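You operate a simulated robot arm through the tools that you are given. There is no shell and no other tool.

You run a simulated robot arm. Do the job below in one go: nothing can be reset, and whatever is moved stays where it is left.

Task
Grip the white sleeve in the vice and slide the silver bar marked SIX home in it.
Fine: knob wound in first, fingers clear of the jaws; then slacken the vice and stand both in the grey tray. Hands unhurt; nothing dropped, spilt, damaged or left on. Set down upright: white sleeve.

Only the result counts: the job must be done as asked and must still hold three seconds after the hand-in. Knocking over, shifting, dropping, spilling or breaking anything else fails it.

Robot
A 6-joint arm with a two-finger parallel gripper, fixed in place. Base frame: the origin is at the foot of the arm, x ahead of it, y to its left, z up; the work surface is at about z = 880. Readings come in mm, degrees, newtons and seconds.
With the tool pointing down near the work surface it reaches from about 280 to 800 mm from the base axis. Its first joint turns from -166.0 to 166.0 degrees. Payload 3.43 kg.
The TCP is the grasp point between the finger pads, 34 mm short of the fingertips. In the tool frame z runs along the fingers and y along their closing line. Largest opening 128 mm; finger width 24, thickness 12; the body of the gripper, 48 by 130 mm, starts 96 mm behind the TCP.
Orientation is that of the tool frame in the base frame, as a unit quaternion [w, x, y, z]. With the fingers straight down and closing along the base's y, the tool's x points along the base's -x, its y along +y and its z along -z.

Tools
- The arm moves only by the tool move_arm. Its argument "targets" is a list of rows, each an object (a shift or turn left out is 0, a gripper value left out holds the last) with "linear": the shift along the tool's x, y, z in mm, a list of three; "rotation": the turn, a rotation vector about the tool's x, y, z in degrees, a list of three. In form: [{"linear": [tx, ty, tz], "rotation": [wx, wy, wz]}, ...]. A call has 1 to 20 rows; each row is the pose to reach, as a shift and turn from the pose commanded when the call began, along the tool's axes at that moment. "grip" is the finger opening in mm, from 0 to 128, set as the call begins (left out, the last holds). A row lasts 0.2 s, in which the tool goes at most 50 mm and 8.6 degrees; a call with a longer step from one row to the next is refused whole, and so is a gripper value outside its range. A pose out of reach is approached as far as the arm can. The call stops where the force on the tool passes 40 N (or 10 N more than at its start, if that is more) or the arm is blocked; 0.2 s more then pass. The fingers move at their own pace (about 45 mm/s each) and stop on an object; they squeeze with about 22 N. The grip force told is the motor's: it shows also when the fingers shut on nothing. Time passes only in rows, and 0.2 s behind the last, so rows that repeat a pose let the fingers close. It gives the time, the measured TCP pose, the force on the tool (base axes), the opening and the grip force at its end, in the units of the frame above (readings bear some noise), with the torque about the TCP (base axes, N m) and any sound that the robot's microphone picked up.
- Cameras (640 x 400 px; columns grow to the right, rows downward): "scene" is fixed at [221.1, 650, 1642.4]; the picture's right is [-0.99, -0.13, 0.00], its down [-0.07, 0.51, -0.85] and it looks along [0.11, -0.85, -0.52] (base axes); focal length 337 px, centre (320, 200). "wrist" rides on the gripper at [76, -11, -160] in the tool frame; the picture's right is [0.15, 0.99, 0.00], its down [-0.88, 0.13, -0.46] and it looks along [-0.45, 0.07, 0.89] (tool axes); focal length 234 px, centre (320, 200). There is no depth. A picture from a camera that has moved, and an enlarged one, comes with that camera's place and axes in the base frame and with its lens.
- get_image(camera): a new picture of that camera. The clock stands still meanwhile.
- close_up(camera, box): a new picture of the part [left, top, right, bottom] of that camera's present view, enlarged. The clock stands still meanwhile.
- job_done(): hands the job in; it is judged then, once.

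Places have to be worked out from the pictures, the camera data and where the tool is seen. Open the gripper and draw the arm clear of the work before you hand the job in, unless the task says otherwise.

The tools are called as name(argument=value, ...) on one line, values as JSON. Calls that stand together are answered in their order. move_arm: Moves the arm, as the interface text tells. Its arguments: {"type":"object","properties":{"targets":{"type":"array"},"grip":{"type":"number"}},"required":["targets"]} The other tools are called the same way: get_image (camera) takes a picture; close_up (camera, box) takes an enlarged picture of a part of a camera's view; job_done () hands the job in.

At the start:

```text
time: 0.0
eef_pos: [399.9, -233.1, 1233.0]
tool_rot: [0.0, 0.0, 1.0, 0.0]
wrist_force: [-0.2, 0.7, -0.3]
moment: [-0.01, 0.0, -0.02]
opening: 128.0
finger_force: 0.1
```

scene: 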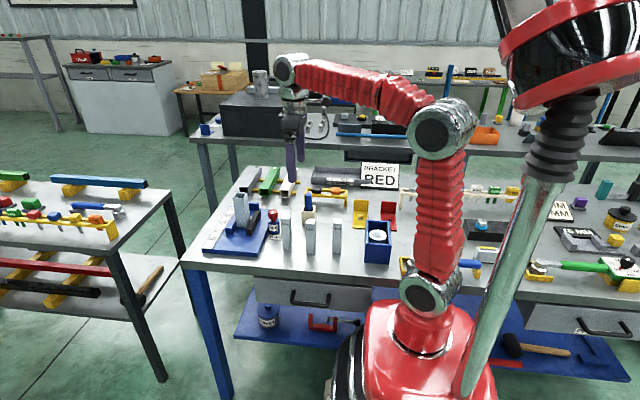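
wrist: 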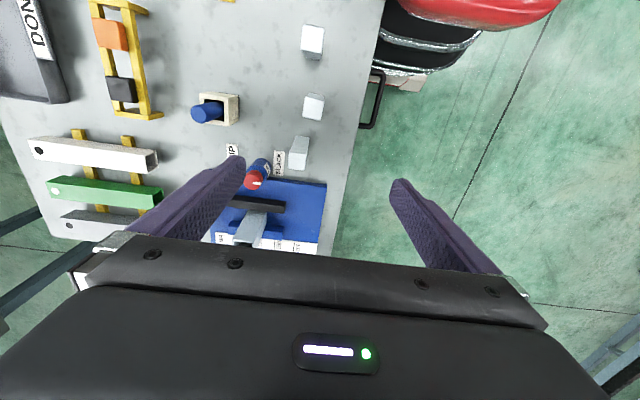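

I'll start with close looks at the scene before moving anything.

close_up(camera="scene", box=[190, 160, 410, 280])

close_up(camera="wrist", box=[180, 0, 400, 260])

close_up(camera="scene", box=[200, 190, 300, 260])

close_up(camera="scene", box=[380, 170, 640, 340])

```text
2.91 times, centred on (300, 220) of scene
camera zoom: at [221.1, 650.0, 1642.4], right [-0.99, -0.13, 0.0], down [-0.07, 0.51, -0.85], along [0.11, -0.85, -0.52], focal length 981 px, centre (378, 142)
```

zoom: 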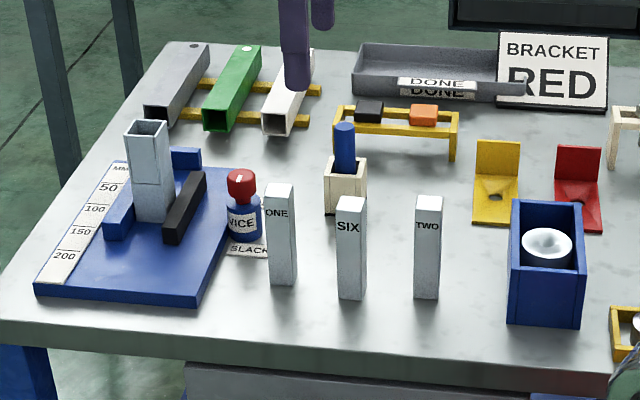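

```text
1.54 times, centred on (290, 130) of wrist
camera zoom: at [325.0, -243.3, 1391.9], right [-0.15, 0.99, 0.0], down [0.88, 0.13, 0.46], along [0.45, 0.07, -0.89], focal length 360 px, centre (366, 308)
```

zoom: 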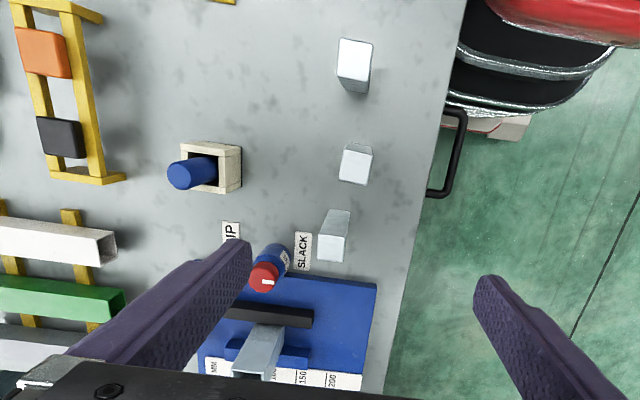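

```text
5.71 times, centred on (250, 225) of scene
camera zoom: at [221.1, 650.0, 1642.4], right [-0.99, -0.13, 0.0], down [-0.07, 0.51, -0.85], along [0.11, -0.85, -0.52], focal length 1927 px, centre (720, 57)
```

zoom: 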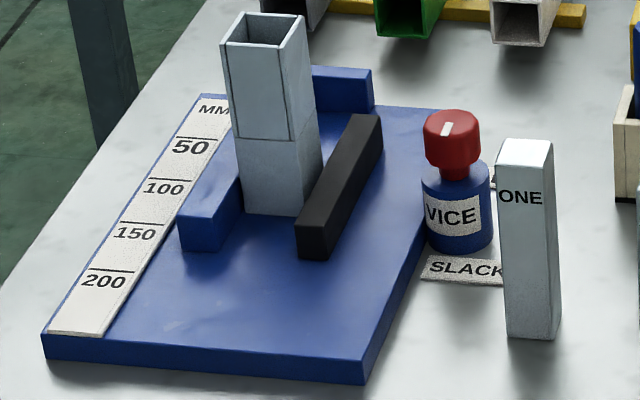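

```text
2.35 times, centred on (510, 255) of scene
camera zoom: at [221.1, 650.0, 1642.4], right [-0.99, -0.13, 0.0], down [-0.07, 0.51, -0.85], along [0.11, -0.85, -0.52], focal length 793 px, centre (-127, 71)
```

zoom: 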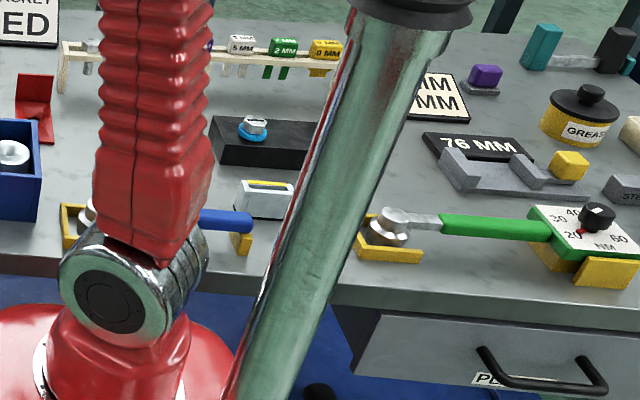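

The bars ONE, SIX and TWO stand at the front. Grey, green and white square tubes lie on yellow rests, and something pale stands in the vice. I'll move the wrist camera high over the racks to tell which one is the white sleeve.

move_arm(targets=[{"linear": [0, -45, 0]}, {"linear": [0, -90, 0]}, {"linear": [0, -135, 0]}, {"linear": [0, -180, 0]}, {"linear": [0, -225, 0]}, {"linear": [0, -270, 0]}])

get_image(camera="wrist")

get_image(camera="scene")

```text
time: 1.4
eef_pos: [398.8, -502.1, 1230.6]
tool_rot: [0.0, -0.001, 1.0, 0.0]
wrist_force: [-0.2, 0.6, 0.7]
moment: [-0.04, 0.02, 0.04]
opening: 128.0
finger_force: 0.1
```

```text
taken
camera wrist: at [323.3, -512.6, 1391.0], right [-0.15, 0.99, 0.0], down [0.88, 0.13, 0.46], along [0.45, 0.07, -0.89], focal length 234 px, centre (320, 200)
```

wrist: 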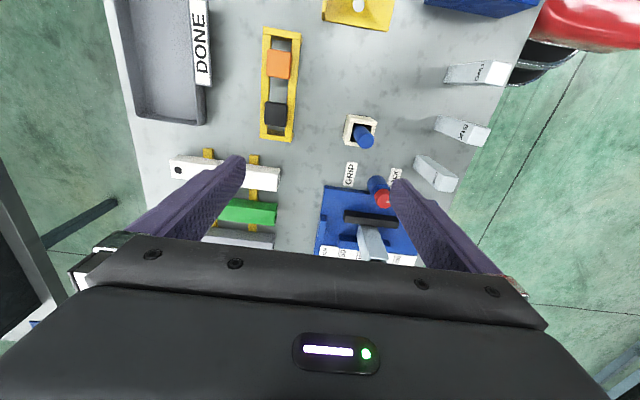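

```text
taken
```

scene: 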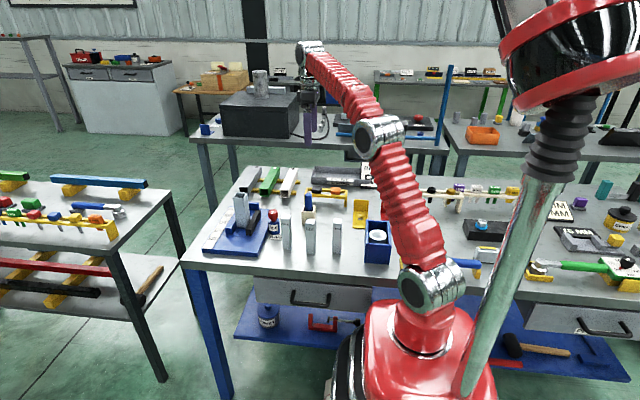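

The grey DONE tray is in view now, upper left in the wrist picture. I'll zoom in on the tubes, the tray and the vice.

close_up(camera="scene", box=[220, 155, 400, 225])

close_up(camera="wrist", box=[100, 0, 320, 250])

close_up(camera="wrist", box=[300, 100, 500, 270])

close_up(camera="scene", box=[220, 185, 280, 235])

```text
3.56 times, centred on (310, 190) of scene
camera zoom: at [221.1, 650.0, 1642.4], right [-0.99, -0.13, 0.0], down [-0.07, 0.51, -0.85], along [0.11, -0.85, -0.52], focal length 1199 px, centre (356, 236)
```

zoom: 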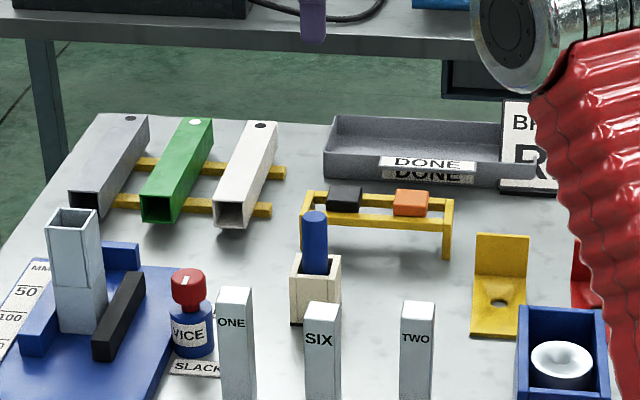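

```text
1.60 times, centred on (210, 125) of wrist
camera zoom: at [323.3, -512.6, 1391.0], right [-0.15, 0.99, 0.0], down [0.88, 0.13, 0.46], along [0.45, 0.07, -0.89], focal length 375 px, centre (496, 320)
```

zoom: 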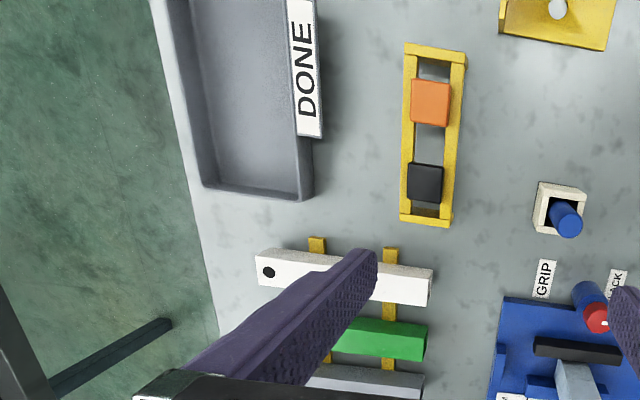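

```text
2.35 times, centred on (400, 185) of wrist
camera zoom: at [323.3, -512.6, 1391.0], right [-0.15, 0.99, 0.0], down [0.88, 0.13, 0.46], along [0.45, 0.07, -0.89], focal length 551 px, centre (132, 235)
```

zoom: 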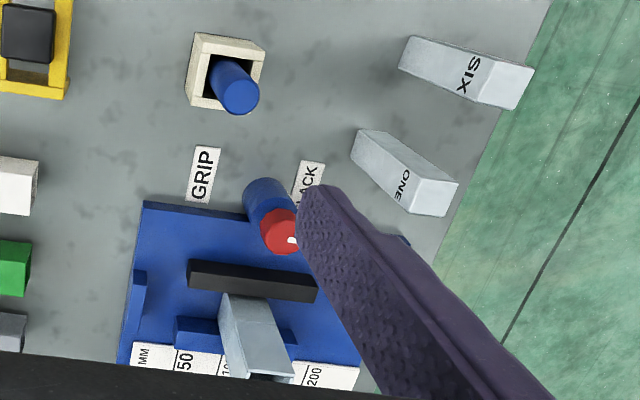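

```text
8.00 times, centred on (250, 210) of scene
camera zoom: at [221.1, 650.0, 1642.4], right [-0.99, -0.13, 0.0], down [-0.07, 0.51, -0.85], along [0.11, -0.85, -0.52], focal length 2697 px, centre (880, 120)
```

zoom: 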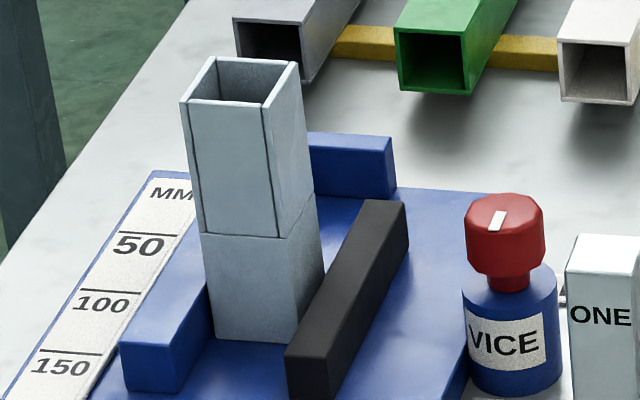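

The tube standing in the vice has an open socket on a solid foot, about 128 mm tall. Its bore is about 30 mm, which suits the bars. The rack tubes look longer and nearly out of reach. I'll bring the wrist camera in over the vice to check the sleeve's colour, the knob mark and the bores.

move_arm(targets=[{"linear": [-5, 40, 20]}, {"linear": [-12, 80, 45]}, {"linear": [-18, 110, 65]}, {"linear": [-23, 129, 80]}, {"linear": [-23, 129, 80]}])

get_image(camera="wrist")

close_up(camera="wrist", box=[220, 120, 420, 260])

```text
time: 2.6
eef_pos: [421.6, -374.1, 1152.9]
tool_rot: [0.001, 0.0, 1.0, 0.0]
wrist_force: [0.0, 0.6, -0.3]
moment: [-0.01, -0.03, 0.0]
opening: 127.9
finger_force: 0.0
```

```text
taken
camera wrist: at [347.4, -384.4, 1313.4], right [-0.15, 0.99, 0.0], down [0.88, 0.13, 0.46], along [0.45, 0.07, -0.89], focal length 234 px, centre (320, 200)
```

wrist: 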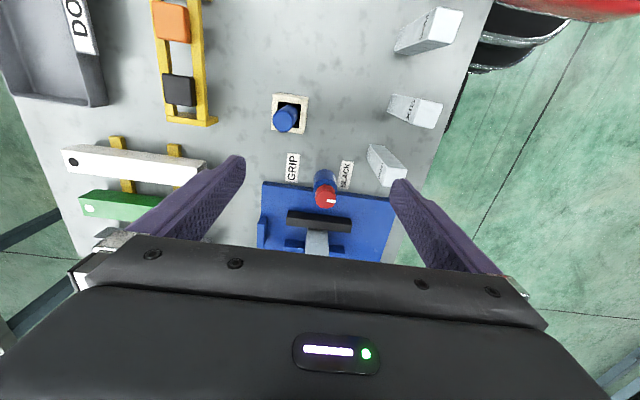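

```text
2.86 times, centred on (320, 190) of wrist
camera zoom: at [347.4, -384.4, 1313.4], right [-0.15, 0.99, 0.0], down [0.88, 0.13, 0.46], along [0.45, 0.07, -0.89], focal length 669 px, centre (320, 229)
```

zoom: 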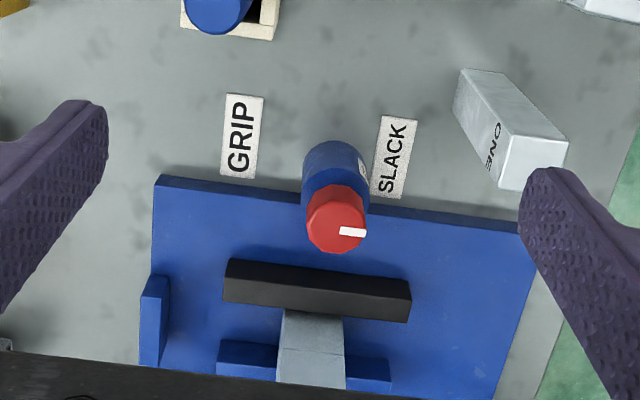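

The knob's mark points towards SLACK (+y), with GRIP on the −y side. The pale sleeve stands beside the black moving jaw. I'll raise the camera and look steeply down on the vice.

move_arm(targets=[{"linear": [0, 0, -40]}, {"linear": [-20, -4, -80]}, {"linear": [-60, -8, -110]}, {"linear": [-105, -12, -117]}, {"linear": [-150, -16, -117]}, {"linear": [-198, -16, -117]}, {"linear": [-198, -16, -117]}])

get_image(camera="wrist")

close_up(camera="wrist", box=[220, 60, 440, 230])

```text
refused: row 3 steps farther than a row can; nothing moved
```

```text
taken
camera wrist: at [347.4, -384.4, 1313.4], right [-0.15, 0.99, 0.0], down [0.88, 0.13, 0.46], along [0.45, 0.07, -0.89], focal length 234 px, centre (320, 200)
```

wrist: 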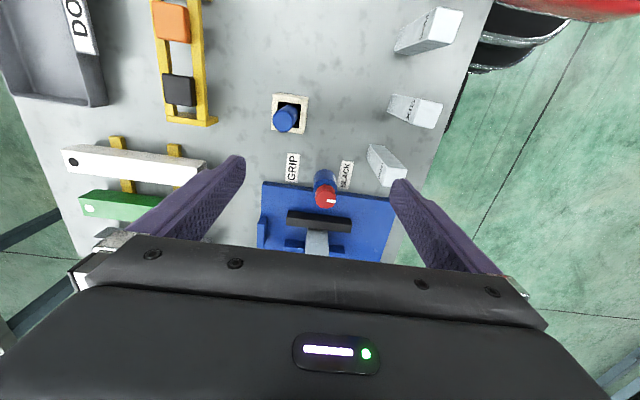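

```text
2.35 times, centred on (330, 145) of wrist
camera zoom: at [347.4, -384.4, 1313.4], right [-0.15, 0.99, 0.0], down [0.88, 0.13, 0.46], along [0.45, 0.07, -0.89], focal length 551 px, centre (296, 329)
```

zoom: 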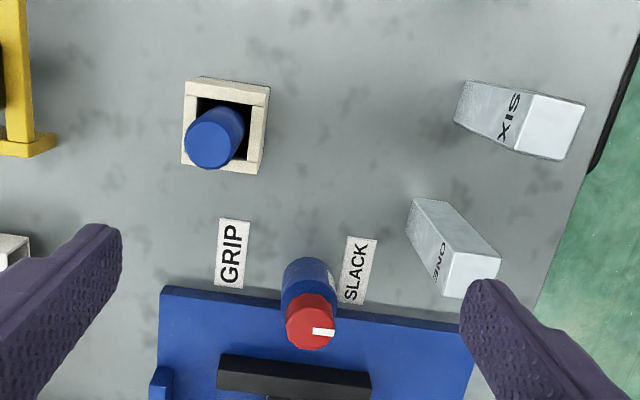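

That call was refused because one step was too long, so I'll repeat the same move in smaller steps.

move_arm(targets=[{"linear": [0, 0, -40]}, {"linear": [-20, -4, -80]}, {"linear": [-55, -8, -105]}, {"linear": [-98, -12, -117]}, {"linear": [-145, -16, -117]}, {"linear": [-190, -16, -117]}, {"linear": [-198, -16, -117]}])

get_image(camera="wrist")

close_up(camera="wrist", box=[220, 60, 440, 230])

```text
time: 4.2
eef_pos: [562.7, -360.7, 1234.1]
tool_rot: [0.0, 0.0, 1.0, 0.0]
wrist_force: [0.3, 0.0, -0.2]
moment: [0.01, 0.02, -0.01]
opening: 127.8
finger_force: 0.0
out of reach, approached as far as the arm can: row 4, 5, 6, 7
```

```text
taken
camera wrist: at [487.3, -371.4, 1393.5], right [-0.15, 0.99, 0.0], down [0.88, 0.13, 0.46], along [0.45, 0.07, -0.89], focal length 234 px, centre (320, 200)
```

wrist: 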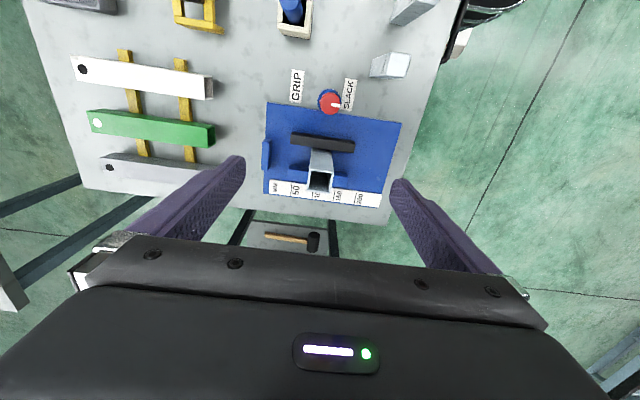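

```text
2.35 times, centred on (330, 145) of wrist
camera zoom: at [487.3, -371.4, 1393.5], right [-0.15, 0.99, 0.0], down [0.88, 0.13, 0.46], along [0.45, 0.07, -0.89], focal length 551 px, centre (296, 329)
```

zoom: 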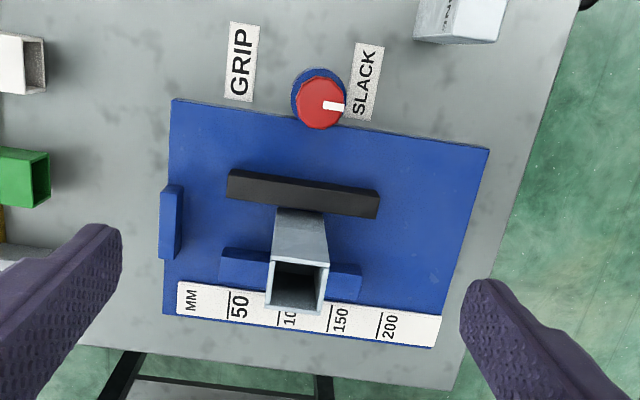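

The arm came up short on reach here but the view is good. I'll zoom in further on the sleeve, the jaws and the knob, and compare the colours.

close_up(camera="wrist", box=[285, 120, 365, 200])

close_up(camera="wrist", box=[280, 60, 370, 130])

close_up(camera="wrist", box=[60, 30, 260, 210])

close_up(camera="scene", box=[220, 180, 300, 240])

```text
5.00 times, centred on (325, 160) of wrist
camera zoom: at [487.3, -371.4, 1393.5], right [-0.15, 0.99, 0.0], down [0.88, 0.13, 0.46], along [0.45, 0.07, -0.89], focal length 1171 px, centre (295, 400)
```

zoom: 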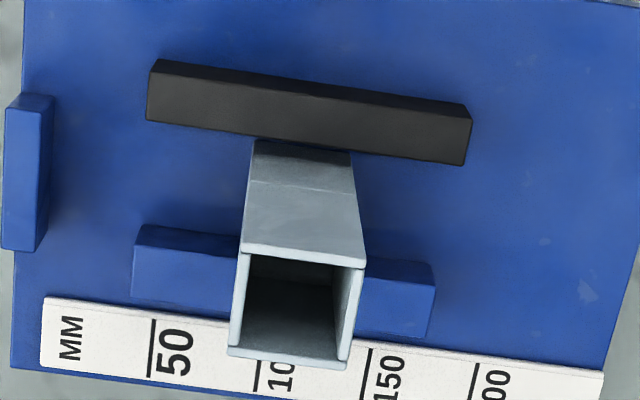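

```text
5.71 times, centred on (325, 95) of wrist
camera zoom: at [487.3, -371.4, 1393.5], right [-0.15, 0.99, 0.0], down [0.88, 0.13, 0.46], along [0.45, 0.07, -0.89], focal length 1338 px, centre (291, 800)
```

zoom: 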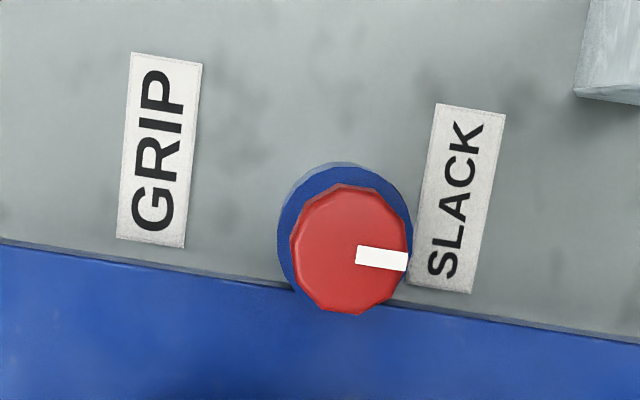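

```text
2.22 times, centred on (160, 120) of wrist
camera zoom: at [487.3, -371.4, 1393.5], right [-0.15, 0.99, 0.0], down [0.88, 0.13, 0.46], along [0.45, 0.07, -0.89], focal length 520 px, centre (676, 378)
```

zoom: 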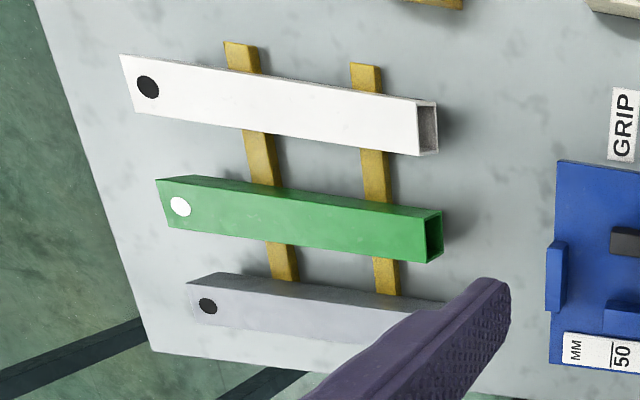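

```text
6.67 times, centred on (260, 210) of scene
camera zoom: at [221.1, 650.0, 1642.4], right [-0.99, -0.13, 0.0], down [-0.07, 0.51, -0.85], along [0.11, -0.85, -0.52], focal length 2248 px, centre (720, 133)
```

zoom: 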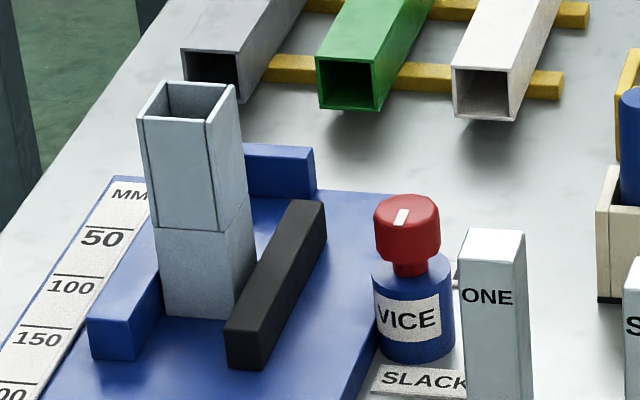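

I take the pale open-topped socket standing loose between the jaws as the white sleeve. It is the only sleeve in the vice, its bore matches the bars, and it is within reach. The knob axis is near (521, −348) with its top around z 965. I'll back off a little to find where the commanded pose really is, and narrow the fingers.

move_arm(targets=[{"linear": [25, 8, 25]}, {"linear": [50, 16, 50]}, {"linear": [60, 20, 60]}, {"linear": [60, 20, 60]}], grip=70)

get_image(camera="wrist")

```text
time: 5.2
eef_pos: [499.8, -342.0, 1175.1]
tool_rot: [0.0, 0.0, 1.0, 0.001]
wrist_force: [-0.5, 0.2, 0.0]
moment: [0.02, 0.0, 0.0]
opening: 70.2
finger_force: 0.0
```

```text
taken
camera wrist: at [424.7, -351.7, 1334.0], right [-0.15, 0.99, 0.0], down [0.88, 0.13, 0.46], along [0.45, 0.07, -0.89], focal length 234 px, centre (320, 200)
```

wrist: 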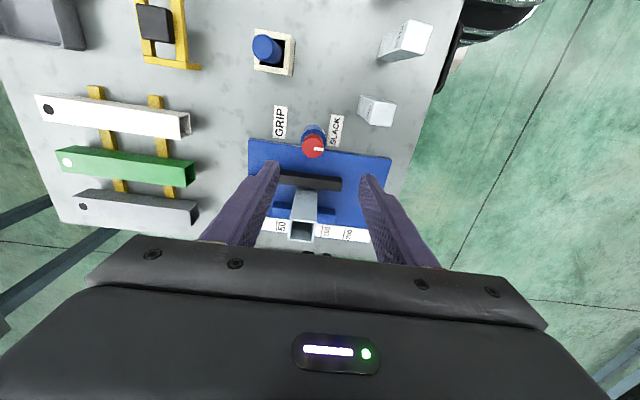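

The commanded pose follows the pose actually reached. I'll take measuring close-ups of the knob, sleeve, jaws and fingertips from here.

close_up(camera="wrist", box=[270, 100, 350, 160])

close_up(camera="wrist", box=[240, 150, 400, 250])

close_up(camera="scene", box=[255, 200, 295, 240])

```text
6.67 times, centred on (310, 130) of wrist
camera zoom: at [424.7, -351.7, 1334.0], right [-0.15, 0.99, 0.0], down [0.88, 0.13, 0.46], along [0.45, 0.07, -0.89], focal length 1561 px, centre (387, 667)
```

zoom: 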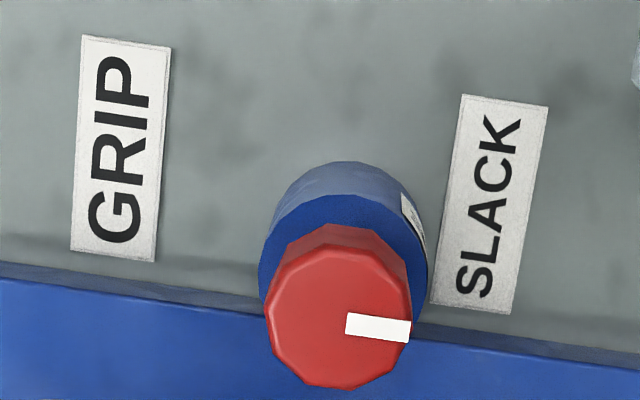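

```text
4.00 times, centred on (320, 200) of wrist
camera zoom: at [424.7, -351.7, 1334.0], right [-0.15, 0.99, 0.0], down [0.88, 0.13, 0.46], along [0.45, 0.07, -0.89], focal length 937 px, centre (320, 200)
```

zoom: 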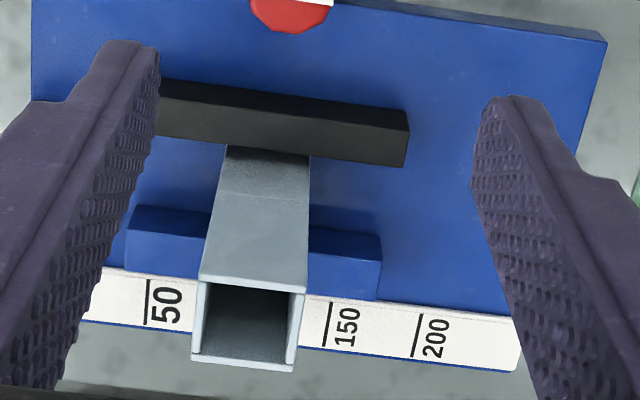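

```text
10.00 times, centred on (275, 220) of scene
camera zoom: at [221.1, 650.0, 1642.4], right [-0.99, -0.13, 0.0], down [-0.07, 0.51, -0.85], along [0.11, -0.85, -0.52], focal length 3372 px, centre (770, 0)
```

zoom: 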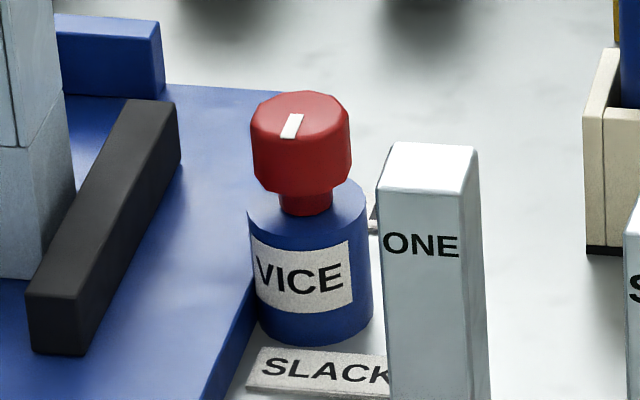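

The knob is about 35 mm across, spans z 946–969, and its axis is at about (521.5, −349). I'll come down over it with the fingers at 70 mm, stopping above it first.

move_arm(targets=[{"linear": [-21.7, -7, 35]}, {"linear": [-21.7, -7, 80]}, {"linear": [-21.7, -7, 125]}, {"linear": [-21.7, -7, 165]}, {"linear": [-21.7, -7, 165]}])

get_image(camera="wrist")

close_up(camera="wrist", box=[230, 100, 410, 240])

close_up(camera="scene", box=[210, 160, 310, 260])

```text
time: 6.4
eef_pos: [519.7, -348.1, 1007.3]
tool_rot: [0.001, 0.0, 1.0, -0.001]
wrist_force: [-0.5, -1.0, 0.0]
moment: [-0.01, 0.0, 0.01]
opening: 70.0
finger_force: 0.1
```

```text
taken
camera wrist: at [444.5, -358.9, 1166.7], right [-0.15, 0.99, 0.0], down [0.88, 0.13, 0.46], along [0.45, 0.07, -0.89], focal length 234 px, centre (320, 200)
```

wrist: 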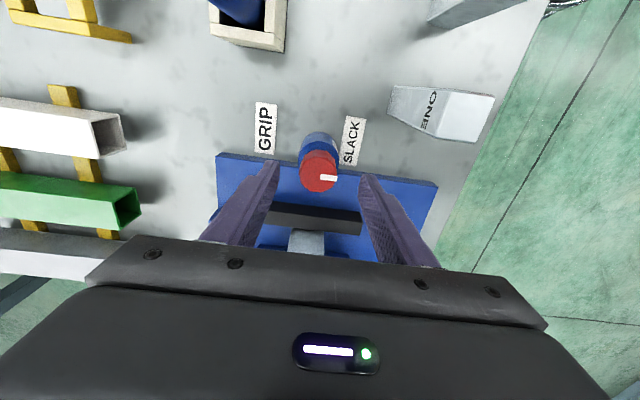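

```text
2.86 times, centred on (320, 170) of wrist
camera zoom: at [444.5, -358.9, 1166.7], right [-0.15, 0.99, 0.0], down [0.88, 0.13, 0.46], along [0.45, 0.07, -0.89], focal length 669 px, centre (320, 286)
```

zoom: 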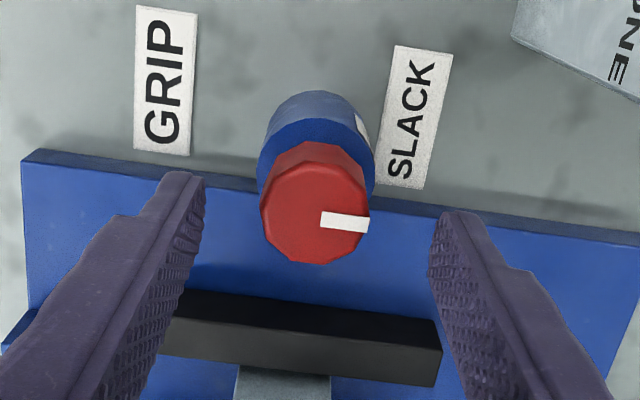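

```text
4.00 times, centred on (260, 210) of scene
camera zoom: at [221.1, 650.0, 1642.4], right [-0.99, -0.13, 0.0], down [-0.07, 0.51, -0.85], along [0.11, -0.85, -0.52], focal length 1349 px, centre (560, 160)
```

zoom: 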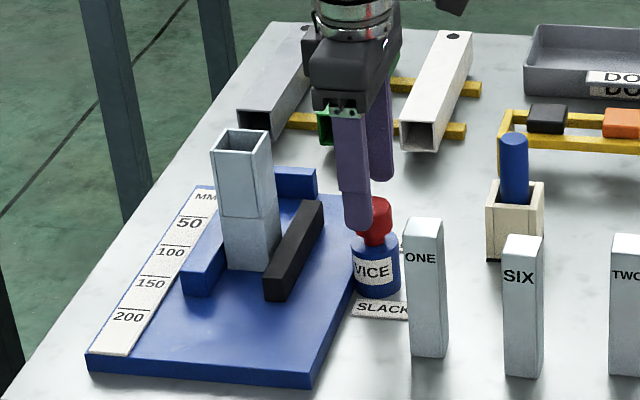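

The knob sits centred between the fingers at about (520, −349.5). I'll go down 39 mm and close on it.

move_arm(targets=[{"linear": [0, -1, 15]}, {"linear": [0, -1, 30]}, {"linear": [0, -1, 39]}, {"linear": [0, -1, 39]}], grip=70)

move_arm(targets=[{"linear": [0, 0, 0]}, {"linear": [0, 0, 0]}, {"linear": [0, 0, 0]}, {"linear": [0, 0, 0]}], grip=20)

close_up(camera="scene", box=[230, 180, 300, 250])

close_up(camera="wrist", box=[230, 100, 410, 240])

```text
time: 7.4
eef_pos: [519.2, -349.3, 968.4]
tool_rot: [0.0, 0.0, 1.0, 0.0]
wrist_force: [-0.5, 0.0, -0.3]
moment: [0.02, 0.02, -0.02]
opening: 70.1
finger_force: 0.0
```

```text
time: 8.4
eef_pos: [520.4, -349.2, 968.1]
tool_rot: [0.0, 0.0, 1.0, 0.0]
wrist_force: [-0.7, 1.7, -0.6]
moment: [0.04, -0.03, -0.03]
opening: 35.7
finger_force: 45.1
```

```text
5.71 times, centred on (265, 215) of scene
camera zoom: at [221.1, 650.0, 1642.4], right [-0.99, -0.13, 0.0], down [-0.07, 0.51, -0.85], along [0.11, -0.85, -0.52], focal length 1927 px, centre (634, 114)
```

zoom: 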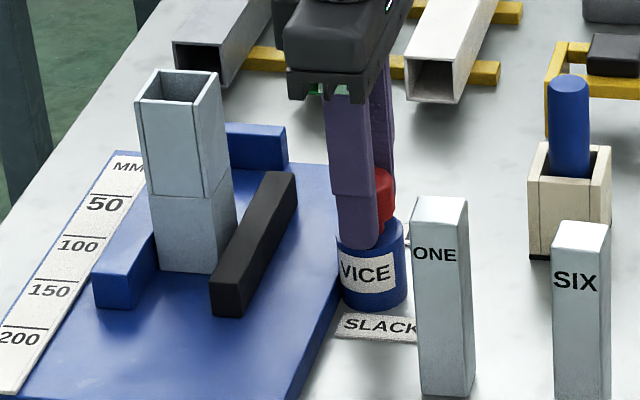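

```text
2.86 times, centred on (320, 170) of wrist
camera zoom: at [444.5, -360.5, 1128.2], right [-0.15, 0.99, 0.0], down [0.88, 0.13, 0.46], along [0.45, 0.07, -0.89], focal length 669 px, centre (320, 286)
```

zoom: 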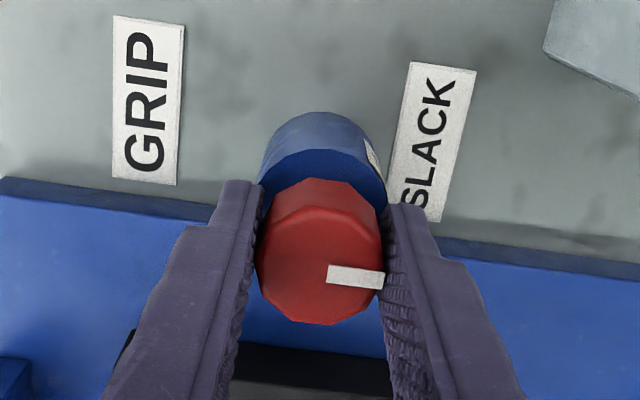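

The knob is gripped at 35.7 mm. I'll try a small turn of 16° from SLACK towards GRIP by way of −x, and watch the torque and the jaw.

move_arm(targets=[{"rotation": [0, 0, -4]}, {"rotation": [0, 0, -8]}, {"rotation": [0, 0, -12]}, {"rotation": [0, 0, -16]}, {"rotation": [0, 0, -16]}])

close_up(camera="scene", box=[230, 180, 300, 250])

close_up(camera="wrist", box=[230, 100, 410, 240])

```text
time: 9.6
eef_pos: [520.8, -349.9, 968.2]
tool_rot: [0.0, -0.14, 0.99, -0.001]
wrist_force: [0.4, 2.9, -1.2]
moment: [0.08, -0.03, -0.66]
opening: 35.4
finger_force: 45.0
```

```text
5.71 times, centred on (265, 215) of scene
camera zoom: at [221.1, 650.0, 1642.4], right [-0.99, -0.13, 0.0], down [-0.07, 0.51, -0.85], along [0.11, -0.85, -0.52], focal length 1927 px, centre (634, 114)
```

zoom: 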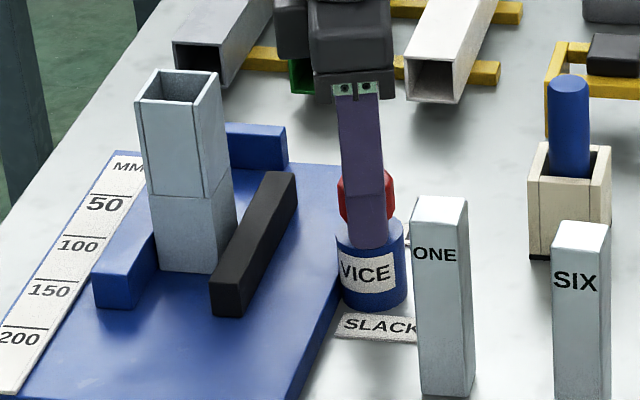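

```text
2.86 times, centred on (320, 170) of wrist
camera zoom: at [451.2, -380.9, 1128.4], right [-0.41, 0.91, 0.0], down [0.81, 0.37, 0.46], along [0.41, 0.19, -0.89], focal length 669 px, centre (320, 286)
```

zoom: 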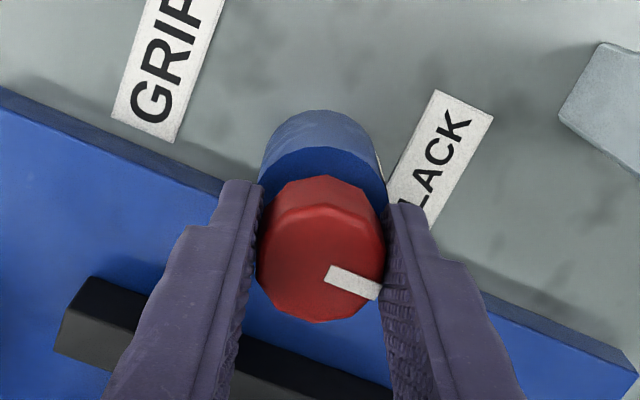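

The knob didn't follow. The mark slipped relative to the fingers with −0.66 N·m of resistance, so this direction is against the SLACK stop. I'll turn clockwise instead.

move_arm(targets=[{"rotation": [0, 0, 6]}, {"rotation": [0, 0, 12]}, {"rotation": [0, 0, 18]}, {"rotation": [0, 0, 24]}, {"rotation": [0, 0, 30]}, {"rotation": [0, 0, 36]}, {"rotation": [0, 0, 36]}])

close_up(camera="scene", box=[230, 180, 300, 250])

close_up(camera="wrist", box=[230, 100, 410, 240])

```text
time: 11.2
eef_pos: [521.2, -350.2, 968.3]
tool_rot: [0.0, 0.174, 0.985, 0.0]
wrist_force: [-5.2, -4.1, 3.1]
moment: [-0.08, 0.23, -0.01]
opening: 35.7
finger_force: 45.0
```

```text
5.71 times, centred on (265, 215) of scene
camera zoom: at [221.1, 650.0, 1642.4], right [-0.99, -0.13, 0.0], down [-0.07, 0.51, -0.85], along [0.11, -0.85, -0.52], focal length 1927 px, centre (634, 114)
```

zoom: 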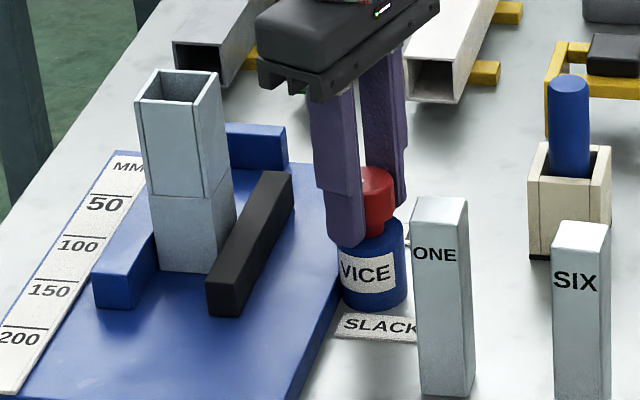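

```text
2.86 times, centred on (320, 170) of wrist
camera zoom: at [445.9, -333.8, 1128.4], right [0.2, 0.98, 0.0], down [0.87, -0.18, 0.46], along [0.45, -0.09, -0.89], focal length 669 px, centre (320, 286)
```

zoom: 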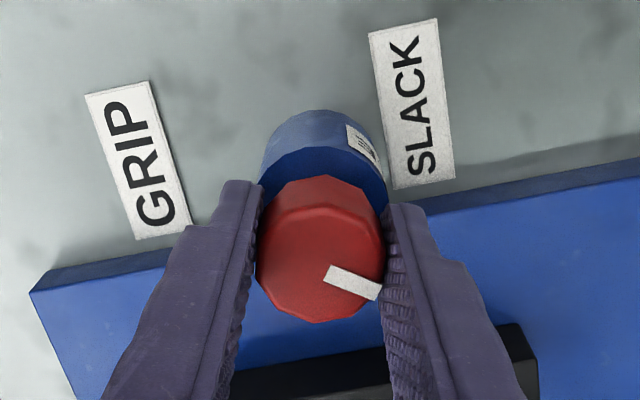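

The knob now turns with the fingers and the black jaw creeps towards the sleeve, so clockwise winds in. I'll keep winding.

move_arm(targets=[{"rotation": [0, 0, 8]}, {"rotation": [0, 0, 16]}, {"rotation": [0, 0, 24]}, {"rotation": [0, 0, 32]}, {"rotation": [0, 0, 40]}, {"rotation": [0, 0, 48]}, {"rotation": [0, 0, 56]}, {"rotation": [0, 0, 64]}, {"rotation": [0, 0, 64]}])

close_up(camera="scene", box=[230, 180, 300, 250])

close_up(camera="wrist", box=[230, 100, 410, 240])

```text
time: 13.2
eef_pos: [520.5, -350.8, 968.4]
tool_rot: [-0.001, 0.669, 0.743, 0.0]
wrist_force: [-4.3, -2.5, 1.0]
moment: [-0.82, 0.11, -0.01]
opening: 35.4
finger_force: 45.2
```

```text
5.71 times, centred on (265, 215) of scene
camera zoom: at [221.1, 650.0, 1642.4], right [-0.99, -0.13, 0.0], down [-0.07, 0.51, -0.85], along [0.11, -0.85, -0.52], focal length 1927 px, centre (634, 114)
```

zoom: 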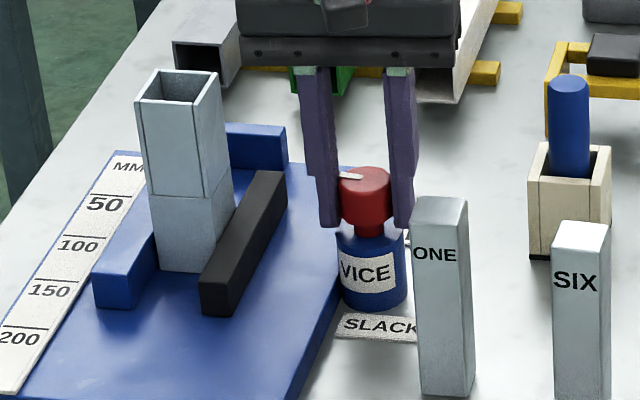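

```text
2.86 times, centred on (320, 170) of wrist
camera zoom: at [501.8, -275.4, 1128.4], right [0.97, 0.25, 0.0], down [0.22, -0.86, 0.46], along [0.11, -0.44, -0.89], focal length 669 px, centre (320, 286)
```

zoom: 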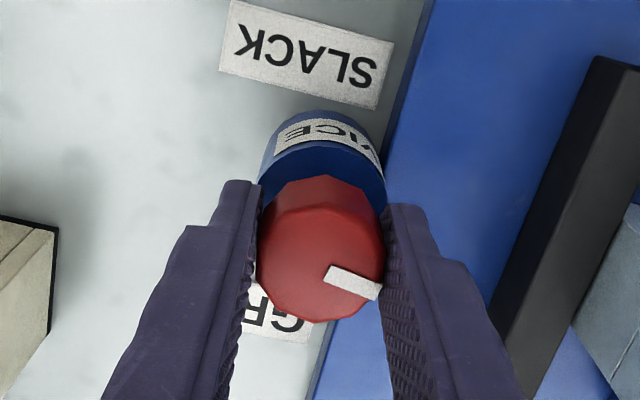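

The knob has gone round about 90°, with its mark now near +x, and the jaw is closing steadily. I'll continue towards GRIP.

move_arm(targets=[{"rotation": [0, 0, 8]}, {"rotation": [0, 0, 16]}, {"rotation": [0, 0, 24]}, {"rotation": [0, 0, 32]}, {"rotation": [0, 0, 40]}, {"rotation": [0, 0, 48]}, {"rotation": [0, 0, 56]}, {"rotation": [0, 0, 64]}, {"rotation": [0, 0, 64]}])

close_up(camera="scene", box=[230, 180, 300, 250])

close_up(camera="wrist", box=[230, 100, 410, 240])

```text
time: 15.2
eef_pos: [520.1, -349.1, 969.5]
tool_rot: [-0.001, 0.961, 0.275, 0.0]
wrist_force: [-8.3, 0.0, -3.1]
moment: [-0.09, 0.32, 0.32]
opening: 35.3
finger_force: 45.0
```

```text
5.71 times, centred on (265, 215) of scene
camera zoom: at [221.1, 650.0, 1642.4], right [-0.99, -0.13, 0.0], down [-0.07, 0.51, -0.85], along [0.11, -0.85, -0.52], focal length 1927 px, centre (634, 114)
```

zoom: 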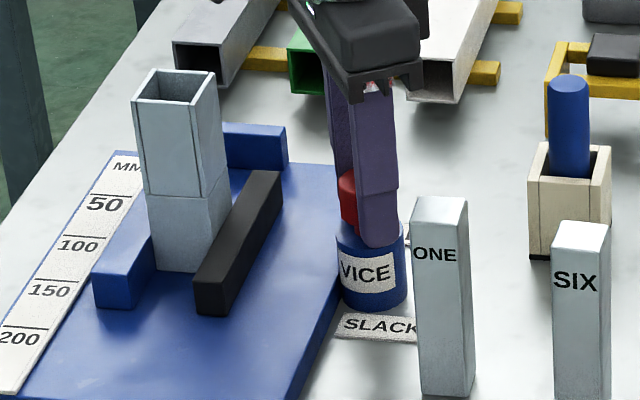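

```text
2.86 times, centred on (320, 170) of wrist
camera zoom: at [578.8, -300.0, 1128.3], right [0.65, -0.76, 0.0], down [-0.68, -0.58, 0.46], along [-0.35, -0.29, -0.89], focal length 669 px, centre (320, 286)
```

zoom: 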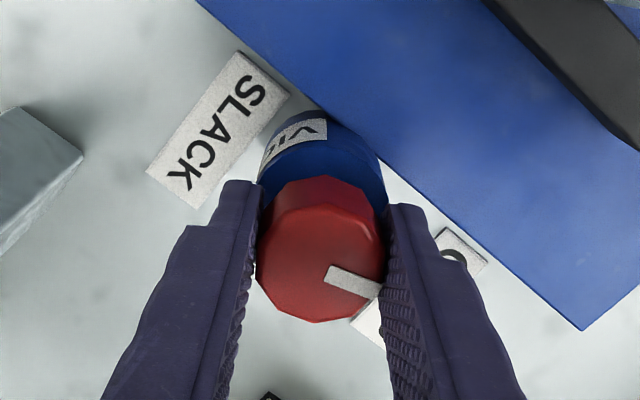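

The jaw has reached the sleeve and is pressing it towards the fixed jaw. I'll go on in smaller steps until it resists.

move_arm(targets=[{"rotation": [0, 0, 6]}, {"rotation": [0, 0, 12]}, {"rotation": [0, 0, 18]}, {"rotation": [0, 0, 24]}, {"rotation": [0, 0, 24]}])

close_up(camera="scene", box=[230, 180, 300, 250])

close_up(camera="wrist", box=[230, 100, 410, 240])

```text
time: 16.4
eef_pos: [521.4, -349.6, 969.1]
tool_rot: [0.0, 0.998, 0.069, 0.0]
wrist_force: [3.4, 2.9, 0.1]
moment: [0.06, 0.31, 0.56]
opening: 35.5
finger_force: 45.1
```

```text
5.71 times, centred on (265, 215) of scene
camera zoom: at [221.1, 650.0, 1642.4], right [-0.99, -0.13, 0.0], down [-0.07, 0.51, -0.85], along [0.11, -0.85, -0.52], focal length 1927 px, centre (634, 114)
```

zoom: 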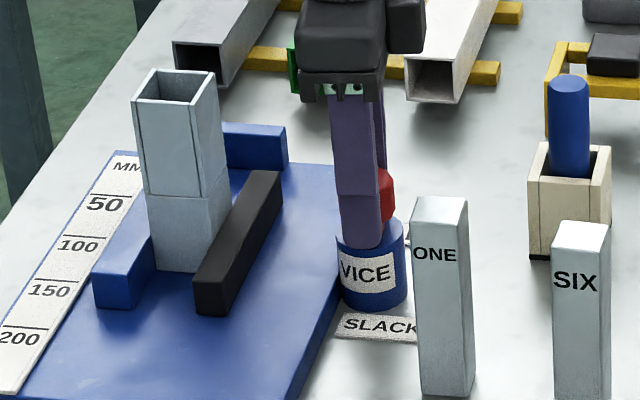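

```text
2.86 times, centred on (320, 170) of wrist
camera zoom: at [594.8, -327.5, 1128.5], right [0.28, -0.96, 0.0], down [-0.85, -0.25, 0.46], along [-0.44, -0.13, -0.89], focal length 669 px, centre (320, 286)
```

zoom: 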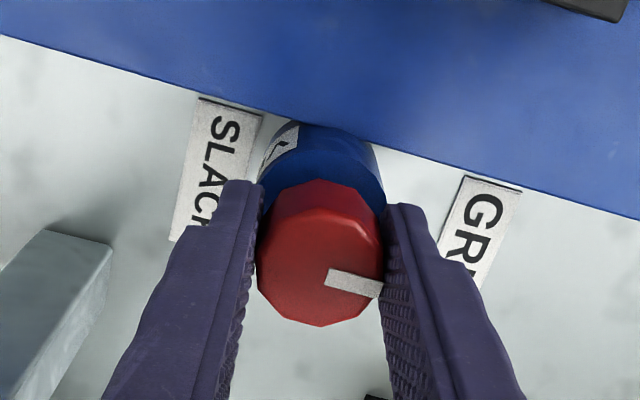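

The torque is rising to 0.56 N·m, the jaw has stopped against the sleeve, and the mark points −y towards GRIP. I'll add a little more to make sure it's fully wound in.

move_arm(targets=[{"rotation": [0, 0, 6]}, {"rotation": [0, 0, 12]}, {"rotation": [0, 0, 18]}, {"rotation": [0, 0, 18]}])

close_up(camera="scene", box=[230, 180, 300, 250])

close_up(camera="wrist", box=[230, 100, 410, 240])

```text
time: 17.4
eef_pos: [521.1, -349.5, 969.0]
tool_rot: [0.0, 0.996, -0.088, 0.001]
wrist_force: [-1.1, 5.1, 8.5]
moment: [0.2, 0.25, 0.8]
opening: 35.2
finger_force: 44.9
```

```text
5.71 times, centred on (265, 215) of scene
camera zoom: at [221.1, 650.0, 1642.4], right [-0.99, -0.13, 0.0], down [-0.07, 0.51, -0.85], along [0.11, -0.85, -0.52], focal length 1927 px, centre (634, 114)
```

zoom: 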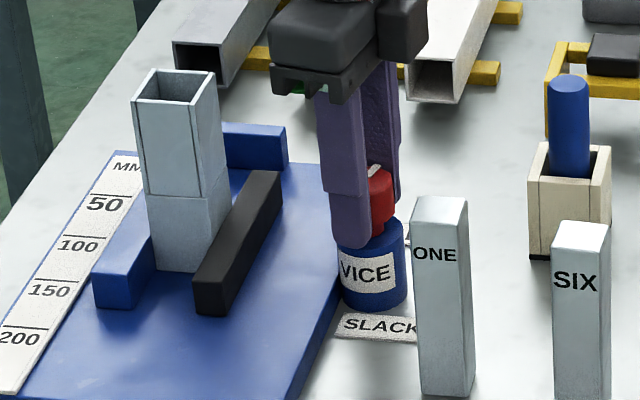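

```text
2.86 times, centred on (320, 170) of wrist
camera zoom: at [597.4, -351.5, 1128.4], right [-0.03, -1.0, 0.0], down [-0.89, 0.03, 0.46], along [-0.46, 0.01, -0.89], focal length 669 px, centre (320, 286)
```

zoom: 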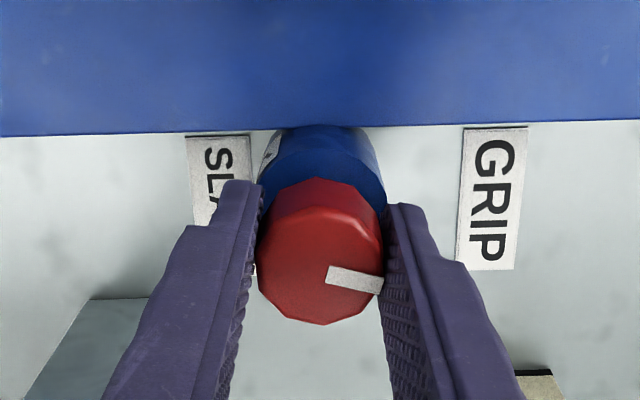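

Torque reached 0.8 N·m and the fingers began to slip on the knob, so the vice is hard in. I'll let go of the knob and rise straight up.

move_arm(targets=[{"linear": [0, 0, 0]}, {"linear": [0, 0, 0]}, {"linear": [0, 0, 0]}, {"linear": [0, 0, -20]}, {"linear": [0, 0, -60]}, {"linear": [0, 0, -105]}, {"linear": [0, 0, -150]}, {"linear": [0, 0, -150]}], grip=70)

get_image(camera="wrist")

close_up(camera="scene", box=[230, 180, 300, 250])

```text
time: 19.2
eef_pos: [519.4, -350.8, 1120.3]
tool_rot: [0.0, 0.996, -0.087, 0.0]
wrist_force: [0.2, 0.2, 0.8]
moment: [0.03, 0.0, -0.02]
opening: 69.8
finger_force: 0.0
```

```text
taken
camera wrist: at [596.1, -352.2, 1280.4], right [-0.03, -1.0, 0.0], down [-0.89, 0.02, 0.46], along [-0.46, 0.01, -0.89], focal length 234 px, centre (320, 200)
```

wrist: 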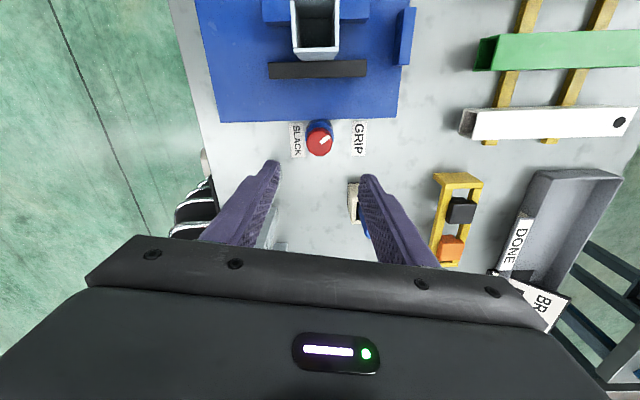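

```text
5.71 times, centred on (265, 215) of scene
camera zoom: at [221.1, 650.0, 1642.4], right [-0.99, -0.13, 0.0], down [-0.07, 0.51, -0.85], along [0.11, -0.85, -0.52], focal length 1927 px, centre (634, 114)
```

zoom: 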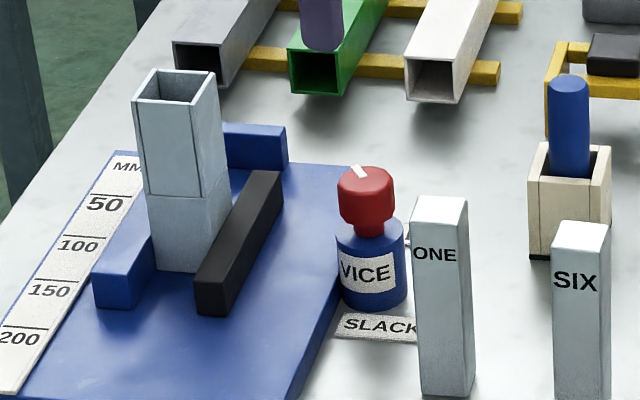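

The knob is released and still wound in. I'll zoom on the knob mark and the gripped sleeve from this side for measuring.

close_up(camera="wrist", box=[280, 110, 370, 170])

close_up(camera="wrist", box=[255, 0, 385, 90])

close_up(camera="scene", box=[240, 185, 270, 225])

close_up(camera="scene", box=[280, 210, 350, 265])

```text
6.67 times, centred on (325, 140) of wrist
camera zoom: at [596.1, -352.2, 1280.4], right [-0.03, -1.0, 0.0], down [-0.89, 0.02, 0.46], along [-0.46, 0.01, -0.89], focal length 1561 px, centre (287, 600)
```

zoom: 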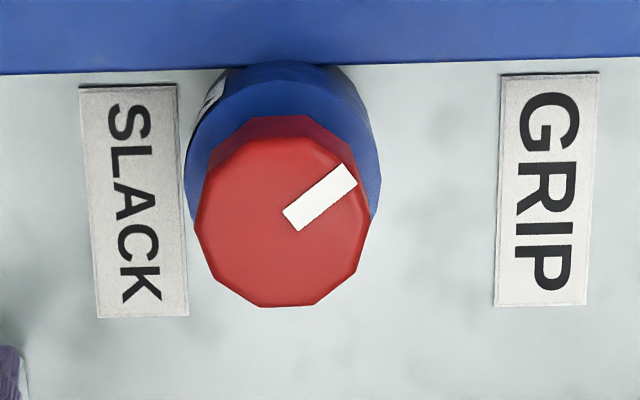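

```text
4.44 times, centred on (320, 45) of wrist
camera zoom: at [596.1, -352.2, 1280.4], right [-0.03, -1.0, 0.0], down [-0.89, 0.02, 0.46], along [-0.46, 0.01, -0.89], focal length 1041 px, centre (320, 889)
```

zoom: 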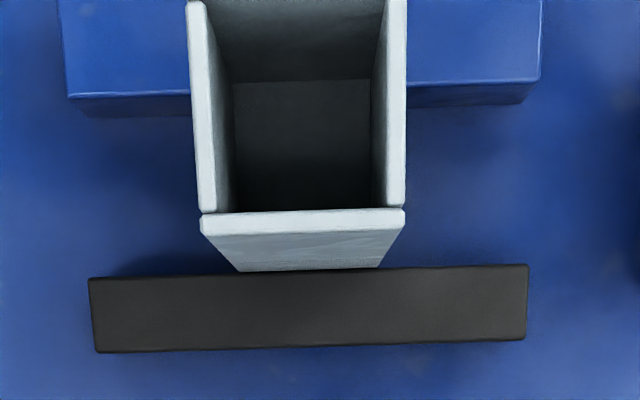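

```text
10.00 times, centred on (255, 205) of scene
camera zoom: at [221.1, 650.0, 1642.4], right [-0.99, -0.13, 0.0], down [-0.07, 0.51, -0.85], along [0.11, -0.85, -0.52], focal length 3372 px, centre (970, 150)
```

zoom: 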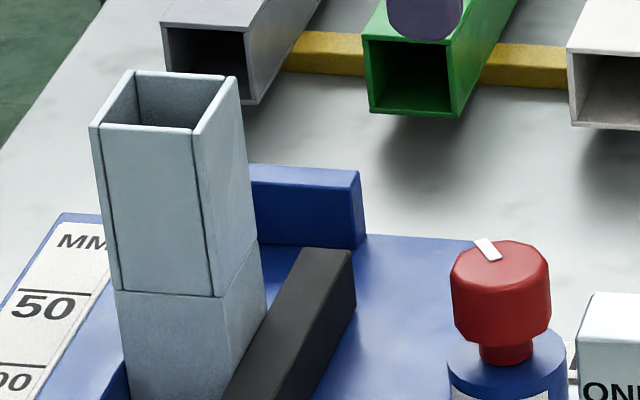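

```text
7.27 times, centred on (315, 238) of scene
camera zoom: at [221.1, 650.0, 1642.4], right [-0.99, -0.13, 0.0], down [-0.07, 0.51, -0.85], along [0.11, -0.85, -0.52], focal length 2452 px, centre (356, -73)
```

zoom: 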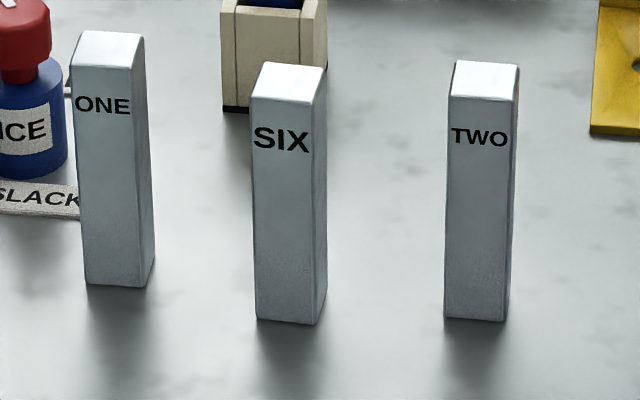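

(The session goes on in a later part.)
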